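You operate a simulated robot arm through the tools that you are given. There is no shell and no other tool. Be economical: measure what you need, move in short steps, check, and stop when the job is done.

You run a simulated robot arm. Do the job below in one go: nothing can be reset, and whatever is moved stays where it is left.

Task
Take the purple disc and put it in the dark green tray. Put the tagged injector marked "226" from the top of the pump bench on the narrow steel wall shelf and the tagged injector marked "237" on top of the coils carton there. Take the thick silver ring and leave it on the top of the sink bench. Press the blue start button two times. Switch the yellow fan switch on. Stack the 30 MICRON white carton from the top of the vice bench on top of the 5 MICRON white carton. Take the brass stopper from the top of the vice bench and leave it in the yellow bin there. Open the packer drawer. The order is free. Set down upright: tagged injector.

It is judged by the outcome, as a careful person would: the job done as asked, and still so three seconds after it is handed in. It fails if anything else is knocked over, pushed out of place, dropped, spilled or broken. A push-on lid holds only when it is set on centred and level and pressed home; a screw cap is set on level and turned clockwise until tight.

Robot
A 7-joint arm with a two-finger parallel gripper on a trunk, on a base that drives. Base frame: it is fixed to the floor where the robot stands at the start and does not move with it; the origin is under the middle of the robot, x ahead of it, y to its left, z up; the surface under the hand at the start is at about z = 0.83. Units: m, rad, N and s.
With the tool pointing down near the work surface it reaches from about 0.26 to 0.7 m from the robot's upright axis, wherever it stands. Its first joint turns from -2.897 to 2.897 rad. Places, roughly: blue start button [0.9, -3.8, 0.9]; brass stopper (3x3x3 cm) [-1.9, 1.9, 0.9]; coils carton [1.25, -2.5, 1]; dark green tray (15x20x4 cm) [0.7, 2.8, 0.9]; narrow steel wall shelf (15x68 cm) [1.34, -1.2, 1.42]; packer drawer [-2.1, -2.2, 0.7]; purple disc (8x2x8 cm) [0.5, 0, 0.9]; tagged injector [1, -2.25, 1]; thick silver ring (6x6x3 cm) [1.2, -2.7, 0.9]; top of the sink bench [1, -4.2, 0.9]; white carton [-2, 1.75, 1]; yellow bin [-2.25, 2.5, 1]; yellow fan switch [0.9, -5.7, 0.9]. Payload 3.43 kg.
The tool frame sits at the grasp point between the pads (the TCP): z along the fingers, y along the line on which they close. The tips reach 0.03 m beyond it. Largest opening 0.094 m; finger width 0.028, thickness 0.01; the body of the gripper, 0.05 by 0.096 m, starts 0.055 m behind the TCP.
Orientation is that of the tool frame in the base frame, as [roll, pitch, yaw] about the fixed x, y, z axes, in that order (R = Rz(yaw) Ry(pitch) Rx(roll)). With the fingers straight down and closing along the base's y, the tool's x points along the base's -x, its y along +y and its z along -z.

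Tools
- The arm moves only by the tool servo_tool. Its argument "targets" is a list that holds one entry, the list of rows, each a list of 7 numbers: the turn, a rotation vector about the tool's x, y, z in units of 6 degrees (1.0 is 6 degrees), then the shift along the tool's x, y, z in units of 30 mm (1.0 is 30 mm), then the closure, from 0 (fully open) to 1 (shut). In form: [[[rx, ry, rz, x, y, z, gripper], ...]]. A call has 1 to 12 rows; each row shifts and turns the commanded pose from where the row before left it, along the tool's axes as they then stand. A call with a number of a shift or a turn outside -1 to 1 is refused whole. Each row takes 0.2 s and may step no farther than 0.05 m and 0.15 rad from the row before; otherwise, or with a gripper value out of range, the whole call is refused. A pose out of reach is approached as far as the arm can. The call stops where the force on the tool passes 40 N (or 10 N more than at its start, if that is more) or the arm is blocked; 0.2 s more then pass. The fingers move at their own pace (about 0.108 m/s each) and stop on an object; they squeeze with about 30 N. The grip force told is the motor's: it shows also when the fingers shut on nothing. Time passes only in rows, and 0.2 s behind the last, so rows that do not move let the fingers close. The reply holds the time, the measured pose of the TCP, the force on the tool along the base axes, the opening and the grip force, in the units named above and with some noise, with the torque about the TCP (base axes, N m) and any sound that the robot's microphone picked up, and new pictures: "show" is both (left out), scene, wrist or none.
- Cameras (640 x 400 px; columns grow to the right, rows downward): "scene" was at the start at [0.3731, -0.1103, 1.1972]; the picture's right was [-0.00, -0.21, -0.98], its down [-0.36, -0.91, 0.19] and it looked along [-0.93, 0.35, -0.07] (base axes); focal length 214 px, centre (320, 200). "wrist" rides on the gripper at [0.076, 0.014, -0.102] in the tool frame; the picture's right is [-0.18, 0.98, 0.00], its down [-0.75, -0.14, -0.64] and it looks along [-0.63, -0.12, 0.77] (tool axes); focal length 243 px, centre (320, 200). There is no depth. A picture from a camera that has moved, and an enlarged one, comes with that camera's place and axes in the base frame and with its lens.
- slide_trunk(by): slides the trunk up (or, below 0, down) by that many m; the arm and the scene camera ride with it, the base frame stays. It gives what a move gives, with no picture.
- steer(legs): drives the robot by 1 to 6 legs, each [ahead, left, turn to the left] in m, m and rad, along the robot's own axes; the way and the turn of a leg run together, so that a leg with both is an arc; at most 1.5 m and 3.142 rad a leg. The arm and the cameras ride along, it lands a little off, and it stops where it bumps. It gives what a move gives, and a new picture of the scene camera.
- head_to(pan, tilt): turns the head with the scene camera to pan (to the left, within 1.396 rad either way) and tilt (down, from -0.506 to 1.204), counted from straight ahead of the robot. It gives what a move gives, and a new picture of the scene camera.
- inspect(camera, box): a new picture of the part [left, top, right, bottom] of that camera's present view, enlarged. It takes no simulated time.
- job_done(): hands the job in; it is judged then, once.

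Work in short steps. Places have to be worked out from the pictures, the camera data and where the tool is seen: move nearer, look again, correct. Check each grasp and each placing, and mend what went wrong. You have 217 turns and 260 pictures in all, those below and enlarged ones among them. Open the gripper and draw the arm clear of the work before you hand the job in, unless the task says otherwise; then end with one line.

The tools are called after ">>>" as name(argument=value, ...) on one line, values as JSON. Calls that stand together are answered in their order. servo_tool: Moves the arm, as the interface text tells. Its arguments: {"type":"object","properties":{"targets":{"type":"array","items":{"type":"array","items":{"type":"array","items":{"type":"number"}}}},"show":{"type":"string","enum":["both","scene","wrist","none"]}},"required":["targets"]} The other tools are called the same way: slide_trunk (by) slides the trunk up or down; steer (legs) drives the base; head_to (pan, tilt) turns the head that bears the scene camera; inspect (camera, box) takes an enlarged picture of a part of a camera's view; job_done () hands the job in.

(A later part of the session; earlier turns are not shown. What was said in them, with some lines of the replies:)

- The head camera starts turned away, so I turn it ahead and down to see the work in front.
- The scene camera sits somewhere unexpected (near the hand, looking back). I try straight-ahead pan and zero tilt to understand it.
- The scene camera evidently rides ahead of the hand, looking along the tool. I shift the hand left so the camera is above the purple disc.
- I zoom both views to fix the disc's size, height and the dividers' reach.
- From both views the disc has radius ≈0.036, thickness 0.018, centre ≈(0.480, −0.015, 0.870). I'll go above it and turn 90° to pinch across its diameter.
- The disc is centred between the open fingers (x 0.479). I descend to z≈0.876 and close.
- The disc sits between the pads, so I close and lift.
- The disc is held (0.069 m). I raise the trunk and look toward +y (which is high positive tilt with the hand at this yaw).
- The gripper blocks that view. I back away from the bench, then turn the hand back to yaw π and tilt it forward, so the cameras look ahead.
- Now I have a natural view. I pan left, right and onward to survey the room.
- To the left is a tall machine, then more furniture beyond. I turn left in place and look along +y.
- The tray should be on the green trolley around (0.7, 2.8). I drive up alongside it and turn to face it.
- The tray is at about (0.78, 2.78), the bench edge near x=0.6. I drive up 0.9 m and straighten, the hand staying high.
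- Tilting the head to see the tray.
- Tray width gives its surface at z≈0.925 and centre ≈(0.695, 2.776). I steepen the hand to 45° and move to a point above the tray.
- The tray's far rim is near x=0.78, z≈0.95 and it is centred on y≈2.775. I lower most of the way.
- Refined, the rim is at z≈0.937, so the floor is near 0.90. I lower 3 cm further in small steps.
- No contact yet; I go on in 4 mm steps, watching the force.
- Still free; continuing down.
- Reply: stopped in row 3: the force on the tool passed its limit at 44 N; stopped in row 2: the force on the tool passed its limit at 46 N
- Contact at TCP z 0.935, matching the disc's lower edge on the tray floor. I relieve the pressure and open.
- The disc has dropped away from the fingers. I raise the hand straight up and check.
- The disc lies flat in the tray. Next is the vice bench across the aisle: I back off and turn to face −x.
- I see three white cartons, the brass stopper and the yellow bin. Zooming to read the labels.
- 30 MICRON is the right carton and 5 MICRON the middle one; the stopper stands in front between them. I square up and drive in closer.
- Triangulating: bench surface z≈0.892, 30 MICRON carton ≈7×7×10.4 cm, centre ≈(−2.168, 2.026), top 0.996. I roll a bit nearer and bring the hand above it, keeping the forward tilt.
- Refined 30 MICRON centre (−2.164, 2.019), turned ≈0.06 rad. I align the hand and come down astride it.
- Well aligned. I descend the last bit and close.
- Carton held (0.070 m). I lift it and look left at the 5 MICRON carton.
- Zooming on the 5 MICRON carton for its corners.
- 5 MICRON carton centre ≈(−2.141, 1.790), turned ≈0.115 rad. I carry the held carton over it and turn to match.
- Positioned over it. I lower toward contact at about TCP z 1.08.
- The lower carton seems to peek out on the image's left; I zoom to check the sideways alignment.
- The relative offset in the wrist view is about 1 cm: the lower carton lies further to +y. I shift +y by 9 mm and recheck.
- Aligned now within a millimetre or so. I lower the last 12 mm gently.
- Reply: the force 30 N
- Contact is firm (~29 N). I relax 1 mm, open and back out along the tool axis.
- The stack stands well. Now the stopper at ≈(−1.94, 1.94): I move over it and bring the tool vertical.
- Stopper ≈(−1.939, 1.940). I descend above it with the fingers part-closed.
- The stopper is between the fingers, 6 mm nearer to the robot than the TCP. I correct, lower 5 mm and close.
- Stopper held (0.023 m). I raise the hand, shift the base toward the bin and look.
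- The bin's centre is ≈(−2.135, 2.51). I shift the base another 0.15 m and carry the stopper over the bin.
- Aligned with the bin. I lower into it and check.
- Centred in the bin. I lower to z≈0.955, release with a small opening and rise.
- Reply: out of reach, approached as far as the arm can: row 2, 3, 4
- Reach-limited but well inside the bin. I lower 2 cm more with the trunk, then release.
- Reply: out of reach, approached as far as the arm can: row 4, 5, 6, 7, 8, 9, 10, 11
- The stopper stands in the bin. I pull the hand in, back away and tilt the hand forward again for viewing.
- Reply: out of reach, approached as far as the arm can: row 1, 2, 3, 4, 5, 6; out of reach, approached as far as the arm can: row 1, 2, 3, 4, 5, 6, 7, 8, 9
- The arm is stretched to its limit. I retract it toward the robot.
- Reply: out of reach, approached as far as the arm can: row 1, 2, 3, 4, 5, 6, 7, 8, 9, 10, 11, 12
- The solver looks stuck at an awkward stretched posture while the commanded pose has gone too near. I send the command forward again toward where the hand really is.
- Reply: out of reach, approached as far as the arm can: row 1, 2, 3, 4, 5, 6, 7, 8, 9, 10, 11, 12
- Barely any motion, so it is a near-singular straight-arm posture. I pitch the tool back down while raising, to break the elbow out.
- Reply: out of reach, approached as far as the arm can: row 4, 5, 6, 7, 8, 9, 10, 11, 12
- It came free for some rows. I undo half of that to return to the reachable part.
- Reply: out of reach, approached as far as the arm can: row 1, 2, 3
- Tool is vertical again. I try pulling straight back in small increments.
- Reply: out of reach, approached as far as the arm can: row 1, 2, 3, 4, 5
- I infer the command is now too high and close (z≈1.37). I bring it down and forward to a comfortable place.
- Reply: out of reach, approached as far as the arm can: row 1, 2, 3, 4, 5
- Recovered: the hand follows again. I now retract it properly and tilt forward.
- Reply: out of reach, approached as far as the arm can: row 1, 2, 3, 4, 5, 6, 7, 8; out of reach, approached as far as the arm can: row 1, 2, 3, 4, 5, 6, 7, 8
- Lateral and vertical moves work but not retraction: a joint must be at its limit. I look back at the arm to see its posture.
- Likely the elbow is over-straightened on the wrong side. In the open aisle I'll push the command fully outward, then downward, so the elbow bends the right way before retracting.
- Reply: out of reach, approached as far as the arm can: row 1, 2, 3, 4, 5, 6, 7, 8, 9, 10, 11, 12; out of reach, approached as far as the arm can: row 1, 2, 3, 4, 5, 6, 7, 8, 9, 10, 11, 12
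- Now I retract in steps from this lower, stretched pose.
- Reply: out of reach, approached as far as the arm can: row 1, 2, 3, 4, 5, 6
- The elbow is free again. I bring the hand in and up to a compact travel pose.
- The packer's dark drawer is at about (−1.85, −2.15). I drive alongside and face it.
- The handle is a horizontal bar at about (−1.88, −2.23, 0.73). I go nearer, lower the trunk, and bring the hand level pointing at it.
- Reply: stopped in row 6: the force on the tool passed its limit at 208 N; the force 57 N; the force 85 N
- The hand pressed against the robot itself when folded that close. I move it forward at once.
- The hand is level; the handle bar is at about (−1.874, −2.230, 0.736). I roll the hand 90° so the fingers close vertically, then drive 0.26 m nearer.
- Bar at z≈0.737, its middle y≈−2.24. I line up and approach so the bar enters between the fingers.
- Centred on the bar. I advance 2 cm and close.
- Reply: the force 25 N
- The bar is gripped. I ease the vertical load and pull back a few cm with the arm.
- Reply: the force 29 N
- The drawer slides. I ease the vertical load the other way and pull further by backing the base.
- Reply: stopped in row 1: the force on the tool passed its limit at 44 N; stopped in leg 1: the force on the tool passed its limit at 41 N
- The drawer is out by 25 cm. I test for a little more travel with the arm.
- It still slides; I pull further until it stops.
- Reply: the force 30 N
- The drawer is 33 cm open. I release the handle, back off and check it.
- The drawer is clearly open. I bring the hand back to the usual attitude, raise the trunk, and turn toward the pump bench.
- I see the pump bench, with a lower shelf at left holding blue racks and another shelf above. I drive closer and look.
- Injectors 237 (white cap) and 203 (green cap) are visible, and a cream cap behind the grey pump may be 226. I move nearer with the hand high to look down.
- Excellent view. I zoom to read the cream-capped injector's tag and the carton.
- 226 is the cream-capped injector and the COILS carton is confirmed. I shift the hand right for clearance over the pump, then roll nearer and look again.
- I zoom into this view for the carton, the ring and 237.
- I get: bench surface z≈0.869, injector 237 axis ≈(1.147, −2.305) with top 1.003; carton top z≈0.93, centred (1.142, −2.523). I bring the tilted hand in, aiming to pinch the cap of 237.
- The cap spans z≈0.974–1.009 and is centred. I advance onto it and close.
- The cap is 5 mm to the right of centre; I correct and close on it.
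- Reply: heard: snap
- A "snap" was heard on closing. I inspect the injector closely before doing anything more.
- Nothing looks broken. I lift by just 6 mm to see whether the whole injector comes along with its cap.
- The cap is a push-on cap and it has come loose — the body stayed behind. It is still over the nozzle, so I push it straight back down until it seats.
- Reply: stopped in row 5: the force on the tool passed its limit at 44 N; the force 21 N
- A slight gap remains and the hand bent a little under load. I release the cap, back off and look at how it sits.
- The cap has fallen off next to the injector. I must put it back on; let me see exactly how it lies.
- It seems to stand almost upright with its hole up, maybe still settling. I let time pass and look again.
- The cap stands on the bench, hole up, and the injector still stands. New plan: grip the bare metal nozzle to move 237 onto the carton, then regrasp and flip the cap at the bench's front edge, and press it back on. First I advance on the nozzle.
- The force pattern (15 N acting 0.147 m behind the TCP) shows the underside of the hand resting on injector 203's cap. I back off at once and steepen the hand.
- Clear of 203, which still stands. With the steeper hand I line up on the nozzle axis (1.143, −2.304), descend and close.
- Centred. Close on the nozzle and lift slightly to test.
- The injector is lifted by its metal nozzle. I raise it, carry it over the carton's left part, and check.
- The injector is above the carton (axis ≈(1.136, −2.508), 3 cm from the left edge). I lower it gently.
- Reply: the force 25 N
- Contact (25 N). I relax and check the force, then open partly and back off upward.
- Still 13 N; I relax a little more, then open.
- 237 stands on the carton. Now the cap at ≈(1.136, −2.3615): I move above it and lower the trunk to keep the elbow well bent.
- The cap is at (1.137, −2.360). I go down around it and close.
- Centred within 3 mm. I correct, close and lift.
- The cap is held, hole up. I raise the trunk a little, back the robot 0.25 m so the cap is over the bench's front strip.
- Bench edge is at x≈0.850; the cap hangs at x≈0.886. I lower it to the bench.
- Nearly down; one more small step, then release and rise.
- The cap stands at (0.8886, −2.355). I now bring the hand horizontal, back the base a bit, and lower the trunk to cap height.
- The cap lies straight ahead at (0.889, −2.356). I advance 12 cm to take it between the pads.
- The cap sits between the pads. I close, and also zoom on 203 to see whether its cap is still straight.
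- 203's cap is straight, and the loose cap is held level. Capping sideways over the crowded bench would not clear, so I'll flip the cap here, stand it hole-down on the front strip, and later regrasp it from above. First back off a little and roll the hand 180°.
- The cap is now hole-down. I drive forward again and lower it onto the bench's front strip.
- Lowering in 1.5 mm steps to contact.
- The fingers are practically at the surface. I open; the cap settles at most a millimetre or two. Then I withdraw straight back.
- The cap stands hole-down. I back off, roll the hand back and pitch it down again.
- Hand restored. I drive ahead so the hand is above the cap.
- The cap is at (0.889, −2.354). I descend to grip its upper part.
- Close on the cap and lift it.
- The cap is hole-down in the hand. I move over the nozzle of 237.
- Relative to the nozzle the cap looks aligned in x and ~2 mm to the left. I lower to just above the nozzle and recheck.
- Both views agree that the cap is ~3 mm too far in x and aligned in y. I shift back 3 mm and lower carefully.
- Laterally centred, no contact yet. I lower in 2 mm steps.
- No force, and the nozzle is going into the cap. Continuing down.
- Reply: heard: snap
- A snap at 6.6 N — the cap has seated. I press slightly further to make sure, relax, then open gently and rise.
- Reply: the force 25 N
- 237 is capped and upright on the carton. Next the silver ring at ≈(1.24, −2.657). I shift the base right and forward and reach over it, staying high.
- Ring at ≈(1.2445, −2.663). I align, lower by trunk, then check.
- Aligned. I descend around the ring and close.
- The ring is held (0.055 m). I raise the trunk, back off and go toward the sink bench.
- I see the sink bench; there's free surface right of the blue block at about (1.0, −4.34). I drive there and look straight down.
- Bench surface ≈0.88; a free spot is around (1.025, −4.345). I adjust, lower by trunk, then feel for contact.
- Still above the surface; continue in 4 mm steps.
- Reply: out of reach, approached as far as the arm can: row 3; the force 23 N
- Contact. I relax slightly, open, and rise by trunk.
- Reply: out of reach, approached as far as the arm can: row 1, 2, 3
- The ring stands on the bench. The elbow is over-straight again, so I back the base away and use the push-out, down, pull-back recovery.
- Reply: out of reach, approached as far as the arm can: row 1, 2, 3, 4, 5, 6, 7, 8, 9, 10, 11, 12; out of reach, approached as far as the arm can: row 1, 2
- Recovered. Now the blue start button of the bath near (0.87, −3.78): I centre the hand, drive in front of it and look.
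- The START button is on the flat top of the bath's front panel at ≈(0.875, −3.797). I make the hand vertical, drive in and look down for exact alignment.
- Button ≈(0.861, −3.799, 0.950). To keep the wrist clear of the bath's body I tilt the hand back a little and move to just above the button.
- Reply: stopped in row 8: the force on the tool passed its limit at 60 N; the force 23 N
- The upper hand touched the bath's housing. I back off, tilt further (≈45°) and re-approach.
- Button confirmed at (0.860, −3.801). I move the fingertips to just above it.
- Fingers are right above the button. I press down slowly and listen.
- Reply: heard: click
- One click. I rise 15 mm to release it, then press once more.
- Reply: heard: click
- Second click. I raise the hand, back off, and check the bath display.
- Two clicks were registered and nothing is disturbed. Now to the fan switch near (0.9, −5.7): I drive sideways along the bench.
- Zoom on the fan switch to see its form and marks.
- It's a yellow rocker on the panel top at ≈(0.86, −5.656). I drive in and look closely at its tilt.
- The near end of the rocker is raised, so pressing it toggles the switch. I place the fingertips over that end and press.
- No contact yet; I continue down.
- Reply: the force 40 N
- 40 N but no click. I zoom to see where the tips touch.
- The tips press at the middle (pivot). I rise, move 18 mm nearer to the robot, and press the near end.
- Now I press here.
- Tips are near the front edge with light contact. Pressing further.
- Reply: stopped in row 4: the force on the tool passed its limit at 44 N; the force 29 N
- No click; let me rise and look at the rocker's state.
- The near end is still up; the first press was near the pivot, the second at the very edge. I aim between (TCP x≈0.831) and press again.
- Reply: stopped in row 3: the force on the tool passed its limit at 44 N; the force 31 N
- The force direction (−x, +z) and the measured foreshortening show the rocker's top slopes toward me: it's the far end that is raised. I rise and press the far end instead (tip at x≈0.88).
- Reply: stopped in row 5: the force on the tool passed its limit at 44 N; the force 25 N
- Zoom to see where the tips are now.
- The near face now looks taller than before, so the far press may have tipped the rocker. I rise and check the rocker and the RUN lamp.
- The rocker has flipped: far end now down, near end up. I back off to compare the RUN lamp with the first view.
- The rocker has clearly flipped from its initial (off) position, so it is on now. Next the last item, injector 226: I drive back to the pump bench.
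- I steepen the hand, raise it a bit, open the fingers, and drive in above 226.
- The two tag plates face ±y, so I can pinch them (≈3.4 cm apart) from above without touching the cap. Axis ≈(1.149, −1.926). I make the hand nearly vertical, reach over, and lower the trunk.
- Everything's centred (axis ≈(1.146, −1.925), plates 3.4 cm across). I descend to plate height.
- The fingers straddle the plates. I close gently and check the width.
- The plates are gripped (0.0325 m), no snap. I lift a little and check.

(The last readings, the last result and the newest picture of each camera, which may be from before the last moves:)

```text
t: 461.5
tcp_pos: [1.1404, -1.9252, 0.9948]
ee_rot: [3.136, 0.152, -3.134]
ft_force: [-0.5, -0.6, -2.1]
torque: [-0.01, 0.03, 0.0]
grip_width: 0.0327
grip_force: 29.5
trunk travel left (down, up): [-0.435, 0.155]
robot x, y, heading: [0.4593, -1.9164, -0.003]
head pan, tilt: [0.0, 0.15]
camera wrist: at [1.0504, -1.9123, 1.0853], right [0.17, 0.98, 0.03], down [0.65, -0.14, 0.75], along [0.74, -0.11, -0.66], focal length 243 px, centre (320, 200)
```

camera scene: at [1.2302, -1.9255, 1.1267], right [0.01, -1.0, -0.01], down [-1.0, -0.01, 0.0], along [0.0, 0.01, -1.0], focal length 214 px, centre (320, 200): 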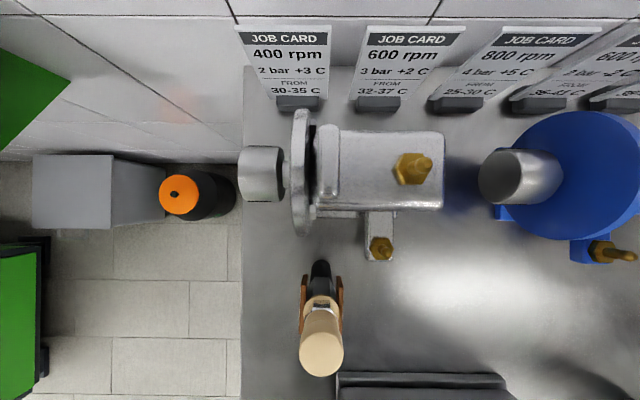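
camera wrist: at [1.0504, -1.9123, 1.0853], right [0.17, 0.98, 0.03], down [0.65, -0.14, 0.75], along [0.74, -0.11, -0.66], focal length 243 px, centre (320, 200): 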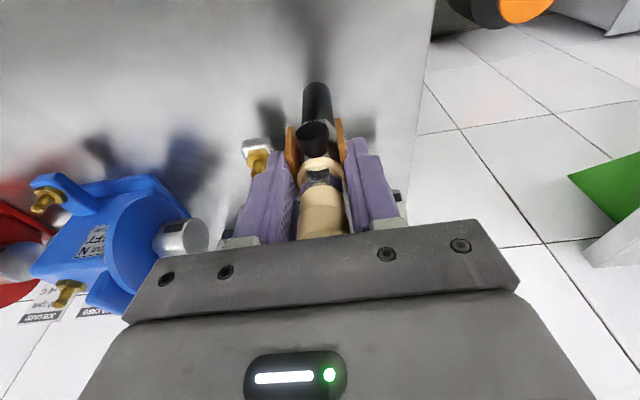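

226 is lifted with its cap on. I raise it high with trunk and arm, then back out over the pump.

>>> slide_trunk(by=0.15)

>>> servo_tool(targets=[[[0, 0, 0, -0.14, 0, -0.9, 1], [0, 0, 0, -0.14, 0, -0.9, 1], [0, 0, 0, -0.14, 0, -0.9, 1]]], show="none")

>>> steer(legs=[[-0.5, 0, 0], [0, 0.7, 0]])

>>> head_to(pan=0, tilt=-0.5)

```text
t: 463.3
tcp_pos: [1.1415, -1.9251, 1.1443]
ee_rot: [3.134, 0.153, -3.134]
ft_force: [-0.4, -0.1, -2.9]
torque: [0.0, -0.04, 0.0]
grip_width: 0.0324
grip_force: 30.4
trunk travel left (down, up): [-0.585, 0.005]
robot x, y, heading: [0.4596, -1.9191, 0.0]
head pan, tilt: [0.0, 0.15]
```

```text
t: 464.1
tcp_pos: [1.1401, -1.9245, 1.2286]
ee_rot: [3.134, 0.153, -3.132]
ft_force: [-0.7, -1.1, -2.8]
torque: [0.0, -0.04, 0.0]
grip_width: 0.0329
grip_force: 29.8
trunk travel left (down, up): [-0.585, 0.005]
robot x, y, heading: [0.4562, -1.9183, -0.008]
head pan, tilt: [0.0, 0.15]
```

```text
t: 470.5
tcp_pos: [0.6424, -1.211, 1.2276]
ee_rot: [3.136, 0.151, -3.125]
ft_force: [-0.5, 0.2, -3.4]
torque: [-0.01, 0.0, 0.01]
grip_width: 0.0326
grip_force: 30.1
trunk travel left (down, up): [-0.585, 0.005]
robot x, y, heading: [-0.0419, -1.211, 0.001]
head pan, tilt: [0.0, 0.15]
camera scene: at [0.7316, -1.2099, 1.2822], right [0.02, -1.0, -0.01], down [-1.0, -0.02, 0.0], along [0.0, 0.01, -1.0], focal length 214 px, centre (320, 200)
```

scene: 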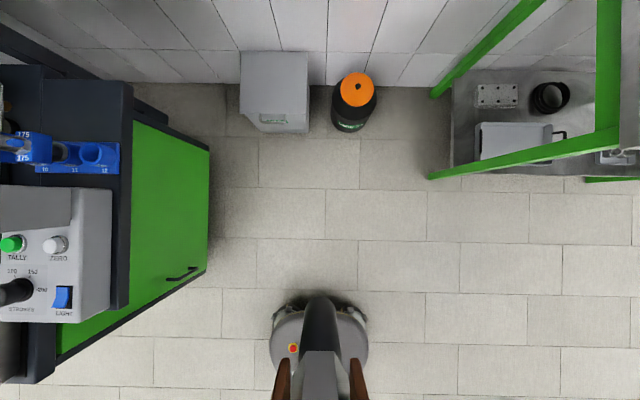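

```text
t: 471.5
tcp_pos: [0.6429, -1.2107, 1.2282]
ee_rot: [3.135, 0.153, -3.125]
ft_force: [0.4, 0.3, -2.2]
torque: [-0.01, -0.01, 0.01]
grip_width: 0.0326
grip_force: 30.2
trunk travel left (down, up): [-0.585, 0.005]
robot x, y, heading: [-0.041, -1.2111, 0.004]
head pan, tilt: [0.0, -0.499]
camera scene: at [0.7808, -1.2096, 1.3156], right [0.02, -1.0, -0.01], down [-0.8, -0.01, -0.61], along [0.61, 0.02, -0.8], focal length 214 px, centre (320, 200)
```

scene: 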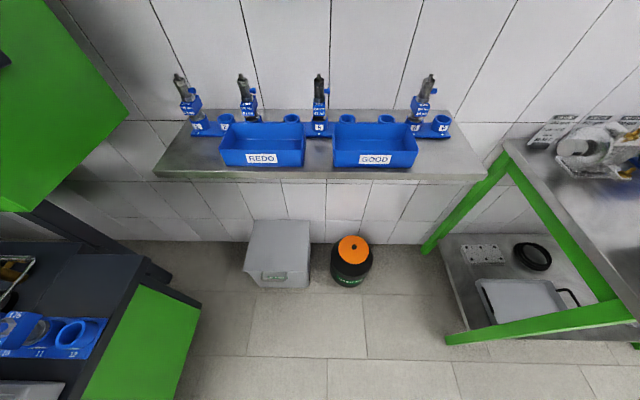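

The REDO/GOOD racks stand on the lower shelf; the narrow shelf is above (z≈1.42). I raise the hand so the camera can look over the upper shelf.

>>> servo_tool(targets=[[[0, 0, 0, -0.14, 0, -0.95, 1], [0, 0, 0, -0.14, 0, -0.95, 1], [0, 0, 0, -0.14, 0, -0.95, 1], [0, 0, 0, -0.14, 0, -0.95, 1], [0, 0, 0, -0.14, 0, -0.95, 1], [0, 0, 0, -0.14, 0, -0.95, 1], [0, 0, 0, -0.14, 0, -0.95, 1], [0, 0, 0, -0.14, 0, -0.95, 1], [0, 0, 0, -0.14, 0, -0.95, 1], [0, 0, 0, -0.14, 0, -0.95, 1], [0, 0, 0, -0.14, 0, -0.95, 1]]], show="scene")

```text
t: 473.9
tcp_pos: [0.6406, -1.2133, 1.5439]
ee_rot: [3.134, 0.15, -3.123]
ft_force: [-0.6, 0.2, -3.1]
torque: [0.0, 0.01, 0.01]
grip_width: 0.0325
grip_force: 30.2
trunk travel left (down, up): [-0.585, 0.005]
robot x, y, heading: [-0.0412, -1.2082, 0.006]
head pan, tilt: [0.0, -0.499]
camera scene: at [0.7784, -1.212, 1.6321], right [0.02, -1.0, -0.01], down [-0.8, -0.01, -0.61], along [0.61, 0.02, -0.8], focal length 214 px, centre (320, 200)
```

scene: 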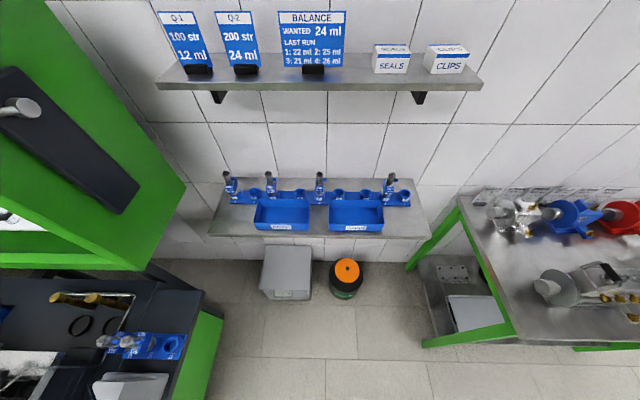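

The shelf's front strip (x 1.265–1.33) is free; there is a gap near y≈−1.30 between the BALANCE card and the SEALS box. I raise 2 cm more and drive up to it in stages.

>>> servo_tool(targets=[[[0, 0, 0, -0.14, 0, -0.9, 1]]], show="none")

>>> head_to(pan=0, tilt=-0.2)

>>> steer(legs=[[0, -0.09, 0], [0.5, 0, 0]])

```text
t: 474.3
tcp_pos: [0.6401, -1.2125, 1.5731]
ee_rot: [3.134, 0.155, -3.124]
ft_force: [1.1, 0.0, -2.9]
torque: [-0.02, -0.02, -0.01]
grip_width: 0.0327
grip_force: 30.1
trunk travel left (down, up): [-0.585, 0.005]
robot x, y, heading: [-0.0422, -1.2156, 0.003]
head pan, tilt: [0.0, -0.499]
```

```text
t: 475.1
tcp_pos: [0.6411, -1.2132, 1.5722]
ee_rot: [3.134, 0.15, -3.123]
ft_force: [0.3, -0.3, -3.0]
torque: [0.03, 0.02, 0.01]
grip_width: 0.0324
grip_force: 30.2
trunk travel left (down, up): [-0.585, 0.005]
robot x, y, heading: [-0.0409, -1.2134, 0.002]
head pan, tilt: [0.0, -0.201]
camera scene: at [0.7594, -1.2113, 1.6405], right [0.02, -1.0, -0.01], down [-0.94, -0.01, -0.35], along [0.35, 0.01, -0.94], focal length 214 px, centre (320, 200)
```

scene: 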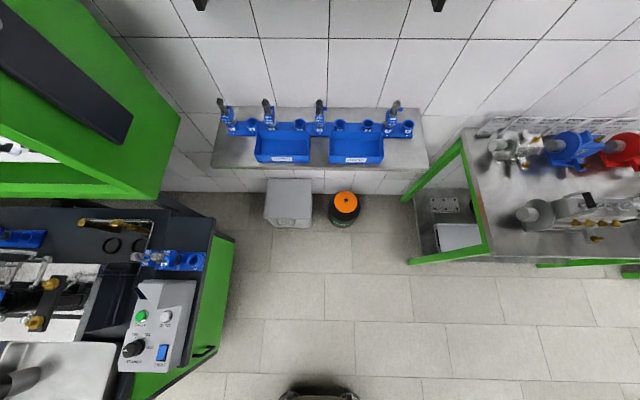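

```text
t: 478.7
tcp_pos: [1.1276, -1.2777, 1.5729]
ee_rot: [3.135, 0.153, -3.102]
ft_force: [0.3, 0.2, -3.7]
torque: [0.01, -0.01, 0.03]
grip_width: 0.0327
grip_force: 30.0
trunk travel left (down, up): [-0.585, 0.005]
robot x, y, heading: [0.4425, -1.2923, 0.025]
head pan, tilt: [0.0, -0.201]
camera scene: at [1.245, -1.2729, 1.6404], right [0.04, -1.0, -0.01], down [-0.94, -0.04, -0.35], along [0.34, 0.02, -0.94], focal length 214 px, centre (320, 200)
```

scene: 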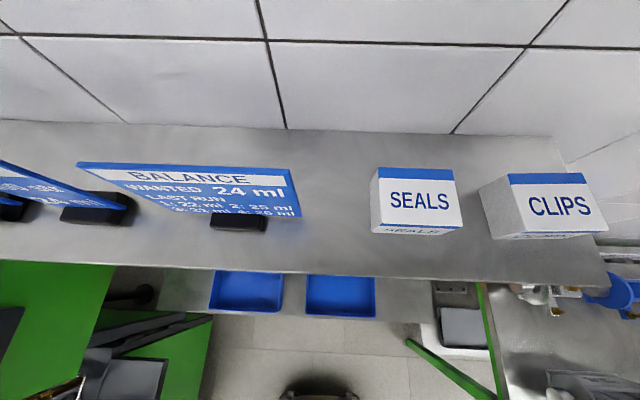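

The shelf surface is ≈1.44 (from its 15 cm depth). Target spot ≈(1.282, −1.30) in the gap, in front of the card plane. I drive 0.11 m more and look straight down.

>>> steer(legs=[[0.11, -0.02, -0.02]])

>>> servo_tool(targets=[[[0, 0, 0, 0, 0, 0, 1]]], show="wrist")

```text
t: 479.9
tcp_pos: [1.2382, -1.3096, 1.5723]
ee_rot: [3.135, 0.152, -3.122]
ft_force: [-0.5, 0.1, -2.9]
torque: [0.03, 0.02, -0.01]
grip_width: 0.0326
grip_force: 30.2
trunk travel left (down, up): [-0.585, 0.005]
robot x, y, heading: [0.5565, -1.3112, 0.013]
head pan, tilt: [0.0, -0.201]
camera scene: at [1.3566, -1.3075, 1.6403], right [0.02, -1.0, -0.01], down [-0.94, -0.02, -0.35], along [0.34, 0.01, -0.94], focal length 214 px, centre (320, 200)
```

scene: 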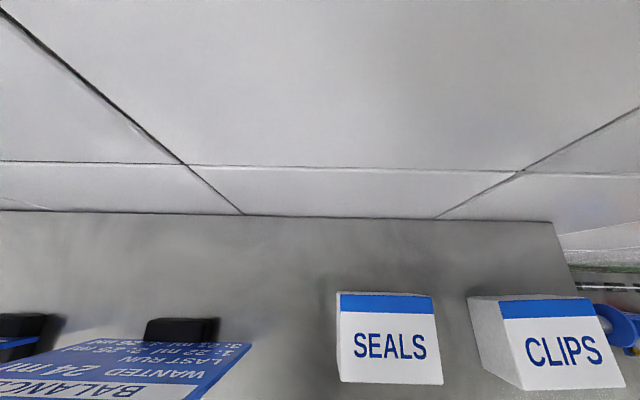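

```text
t: 480.3
tcp_pos: [1.2363, -1.3088, 1.5733]
ee_rot: [3.136, 0.151, -3.12]
ft_force: [0.2, 0.2, -3.1]
torque: [-0.03, -0.01, -0.02]
grip_width: 0.0327
grip_force: 30.0
trunk travel left (down, up): [-0.585, 0.005]
robot x, y, heading: [0.5529, -1.3114, 0.004]
head pan, tilt: [0.0, -0.201]
camera wrist: at [1.145, -1.2976, 1.6634], right [0.16, 0.99, 0.03], down [0.65, -0.13, 0.75], along [0.74, -0.1, -0.66], focal length 243 px, centre (320, 200)
```

wrist: 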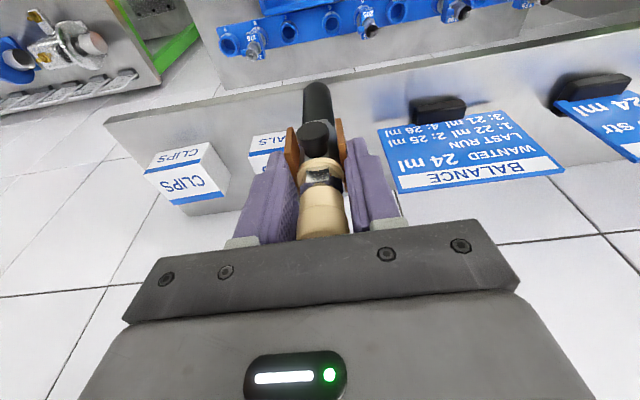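

The card plane is at x≈1.315 and SEALS starts at x≈1.305, so (1.283, −1.30) is free. I move over it and lower gently.

>>> servo_tool(targets=[[[0, 0, 0, -0.727, 0.15, 0.11, 1], [0, 0, 0, -0.727, 0.15, 0.11, 1], [0, 0, 0, 0.06, 0, 0.4, 1], [0, 0, 0, 0.02, 0, 0.13, 1], [0, 0, 0, 0, 0, 0, 1]]], show="wrist")

```text
t: 481.5
tcp_pos: [1.2802, -1.2997, 1.5577]
ee_rot: [3.134, 0.151, -3.121]
ft_force: [-0.6, 0.4, -2.8]
torque: [0.02, -0.01, -0.01]
grip_width: 0.0325
grip_force: 30.1
trunk travel left (down, up): [-0.585, 0.005]
robot x, y, heading: [0.5547, -1.313, 0.006]
head pan, tilt: [0.0, -0.201]
camera wrist: at [1.1899, -1.2881, 1.6478], right [0.16, 0.99, 0.03], down [0.65, -0.13, 0.75], along [0.74, -0.1, -0.66], focal length 243 px, centre (320, 200)
```

wrist: 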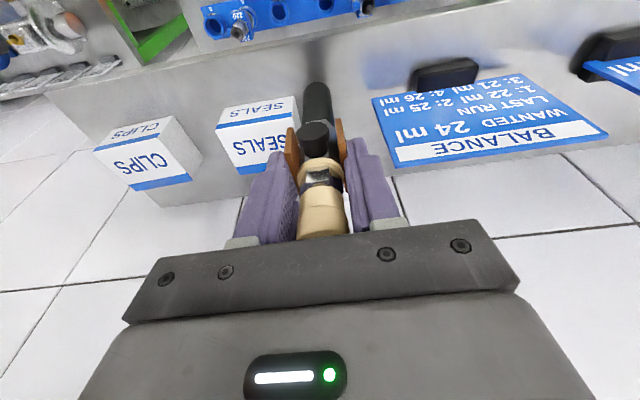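

The base hangs over the shelf, well behind its front edge. I lower in 3 mm steps.

>>> servo_tool(targets=[[[0, 0, 0, 0.015, 0, 0.1, 1], [0, 0, 0, 0.015, 0, 0.1, 1], [0, 0, 0, 0.015, 0, 0.1, 1], [0, 0, 0, 0.015, 0, 0.1, 1], [0, 0, 0, 0, 0, 0, 1]]], show="none")

```text
t: 482.7
tcp_pos: [1.2815, -1.2984, 1.5453]
ee_rot: [3.135, 0.152, -3.119]
ft_force: [0.1, -0.9, -2.1]
torque: [-0.01, 0.0, -0.03]
grip_width: 0.0326
grip_force: 29.7
trunk travel left (down, up): [-0.585, 0.005]
robot x, y, heading: [0.5576, -1.3112, 0.01]
head pan, tilt: [0.0, -0.201]
```

>>> servo_tool(targets=[[[0, 0, 0, 0.015, 0, 0.1, 1], [0, 0, 0, 0.015, 0, 0.1, 1], [0, 0, 0, 0.015, 0, 0.1, 1], [0, 0, 0, 0.015, 0, 0.1, 1], [0, 0, 0, 0, 0, 0, 1]]], show="wrist")

```text
t: 483.9
tcp_pos: [1.2821, -1.2986, 1.5351]
ee_rot: [3.134, 0.157, -3.12]
ft_force: [3.1, -0.9, 8.2]
torque: [-0.13, -0.3, 0.01]
grip_width: 0.0326
grip_force: 29.8
trunk travel left (down, up): [-0.585, 0.005]
robot x, y, heading: [0.5544, -1.3144, 0.001]
head pan, tilt: [0.0, -0.201]
camera wrist: at [1.1902, -1.287, 1.6245], right [0.16, 0.99, 0.03], down [0.65, -0.13, 0.75], along [0.74, -0.1, -0.66], focal length 243 px, centre (320, 200)
```

wrist: 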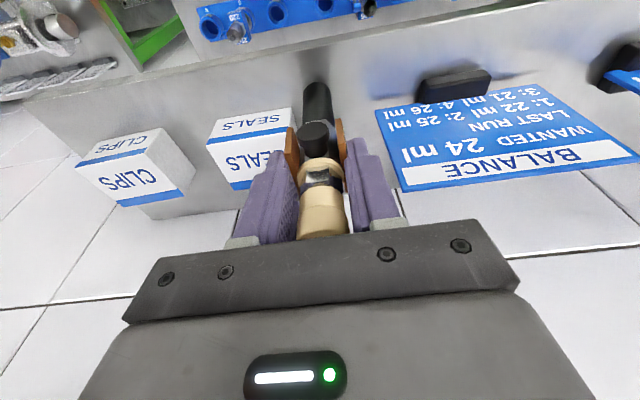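

Contact at light force. I relax a millimetre, open just enough, and withdraw straight up.

>>> servo_tool(targets=[[[0, 0, 0, 0, 0, -0.04, 1], [0, 0, 0, 0, 0, 0, 0.6], [0, 0, 0, 0, 0, 0, 0.53], [0, 0, 0, 0, 0, 0, 0.53], [0, 0, 0, -0.03, 0, -0.2, 0.53], [0, 0, 0, -0.12, 0, -0.8, 0.53]]], show="wrist")

```text
t: 485.3
tcp_pos: [1.2798, -1.301, 1.5655]
ee_rot: [3.136, 0.153, -3.121]
ft_force: [0.3, -0.1, 1.2]
torque: [-0.01, -0.02, 0.01]
grip_width: 0.044
grip_force: 0.1
trunk travel left (down, up): [-0.585, 0.005]
robot x, y, heading: [0.5542, -1.3083, 0.009]
head pan, tilt: [0.0, -0.201]
camera wrist: at [1.1879, -1.2887, 1.6554], right [0.16, 0.99, 0.03], down [0.65, -0.13, 0.75], along [0.74, -0.1, -0.66], focal length 243 px, centre (320, 200)
```

wrist: 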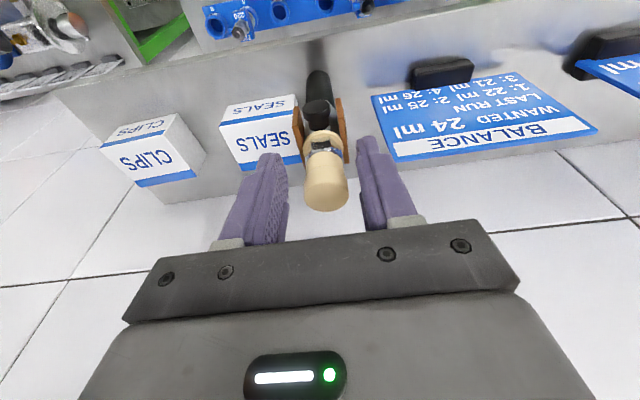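

226 stands upright on the shelf. I rise clear of its cap and back the robot away.

>>> servo_tool(targets=[[[0, 0, 0, -0.12, 0, -0.8, 0.53], [0, 0, 0, -0.12, 0, -0.8, 0.53]]], show="none")

>>> steer(legs=[[-0.5, 0, 0]])

>>> head_to(pan=0, tilt=-0.5)

```text
t: 485.9
tcp_pos: [1.2801, -1.2979, 1.6132]
ee_rot: [3.136, 0.153, -3.122]
ft_force: [-0.7, 0.3, 0.3]
torque: [0.0, 0.06, -0.01]
grip_width: 0.044
grip_force: 0.2
trunk travel left (down, up): [-0.585, 0.005]
robot x, y, heading: [0.5578, -1.3109, 0.006]
head pan, tilt: [0.0, -0.201]
```

```text
t: 488.9
tcp_pos: [0.7661, -1.3004, 1.6128]
ee_rot: [3.134, 0.155, -3.12]
ft_force: [-0.6, -0.2, -0.1]
torque: [0.01, 0.0, -0.01]
grip_width: 0.0443
grip_force: 0.0
trunk travel left (down, up): [-0.585, 0.005]
robot x, y, heading: [0.0417, -1.3155, 0.008]
head pan, tilt: [0.0, -0.201]
camera scene: at [0.8843, -1.2979, 1.6814], right [0.02, -1.0, -0.01], down [-0.94, -0.02, -0.35], along [0.35, 0.01, -0.94], focal length 214 px, centre (320, 200)
```

scene: 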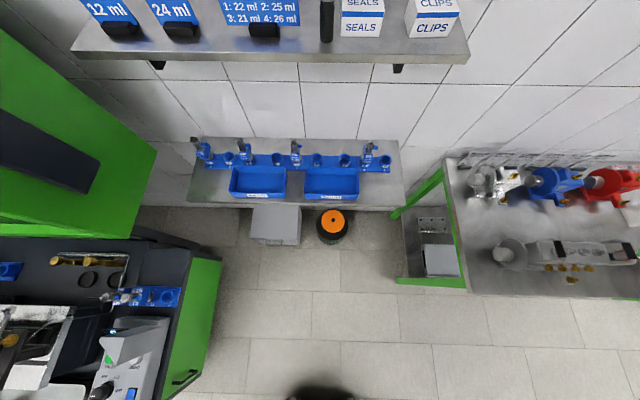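

```text
t: 489.7
tcp_pos: [0.7669, -1.2998, 1.6122]
ee_rot: [3.136, 0.15, -3.12]
ft_force: [0.3, -1.5, -0.5]
torque: [0.01, 0.02, -0.02]
grip_width: 0.0443
grip_force: 0.1
trunk travel left (down, up): [-0.585, 0.005]
robot x, y, heading: [0.0417, -1.3135, 0.008]
head pan, tilt: [0.0, -0.499]
camera scene: at [0.9051, -1.2975, 1.7002], right [0.02, -1.0, -0.01], down [-0.8, -0.02, -0.61], along [0.61, 0.02, -0.8], focal length 214 px, centre (320, 200)
```

scene: 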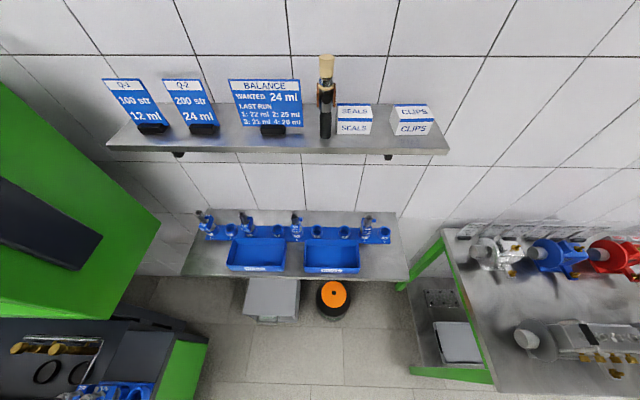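

226 stands upright on the narrow wall shelf with its cap on, and nothing nearby is disturbed. I open the gripper fully; the arm is clear.

>>> servo_tool(targets=[[[0, 0, 0, 0, 0, 0.5, 0], [0, 0, 0, 0, 0, 0, 0], [0, 0, 0, 0, 0, 0, 0]]], show="none")

>>> inspect(camera="scene", box=[280, 40, 380, 150])

```text
t: 490.5
tcp_pos: [0.7695, -1.2996, 1.5987]
ee_rot: [3.136, 0.152, -3.119]
ft_force: [-0.3, 0.0, -0.3]
torque: [0.02, 0.03, 0.03]
grip_width: 0.0943
grip_force: 0.1
trunk travel left (down, up): [-0.585, 0.005]
robot x, y, heading: [0.0405, -1.3169, 0.01]
head pan, tilt: [0.0, -0.499]
```

```text
3.64 times, centred on (330, 95) of scene
camera zoom: at [0.9074, -1.2973, 1.6865], right [0.02, -1.0, -0.01], down [-0.79, -0.02, -0.61], along [0.61, 0.02, -0.8], focal length 780 px, centre (284, 582)
```

zoom: 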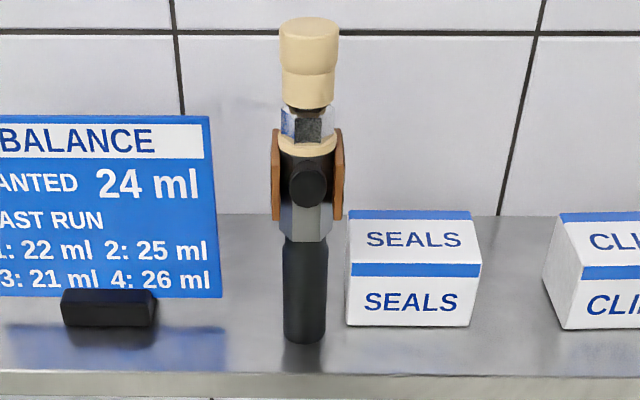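

Everything asked has been done and checked, so I hand the job in.

>>> job_done()

```text
The job is handed in.
```

The job is handed in with every item done, but three points carry some doubt. Injector 237's push-on cap came off when I first gripped it, and I pressed it back on until it snapped home. The fan switch made no click, so I judged it on because the rocker had visibly flipped. The underside of the hand also briefly pressed on injector 203's cap, which looked straight afterwards.
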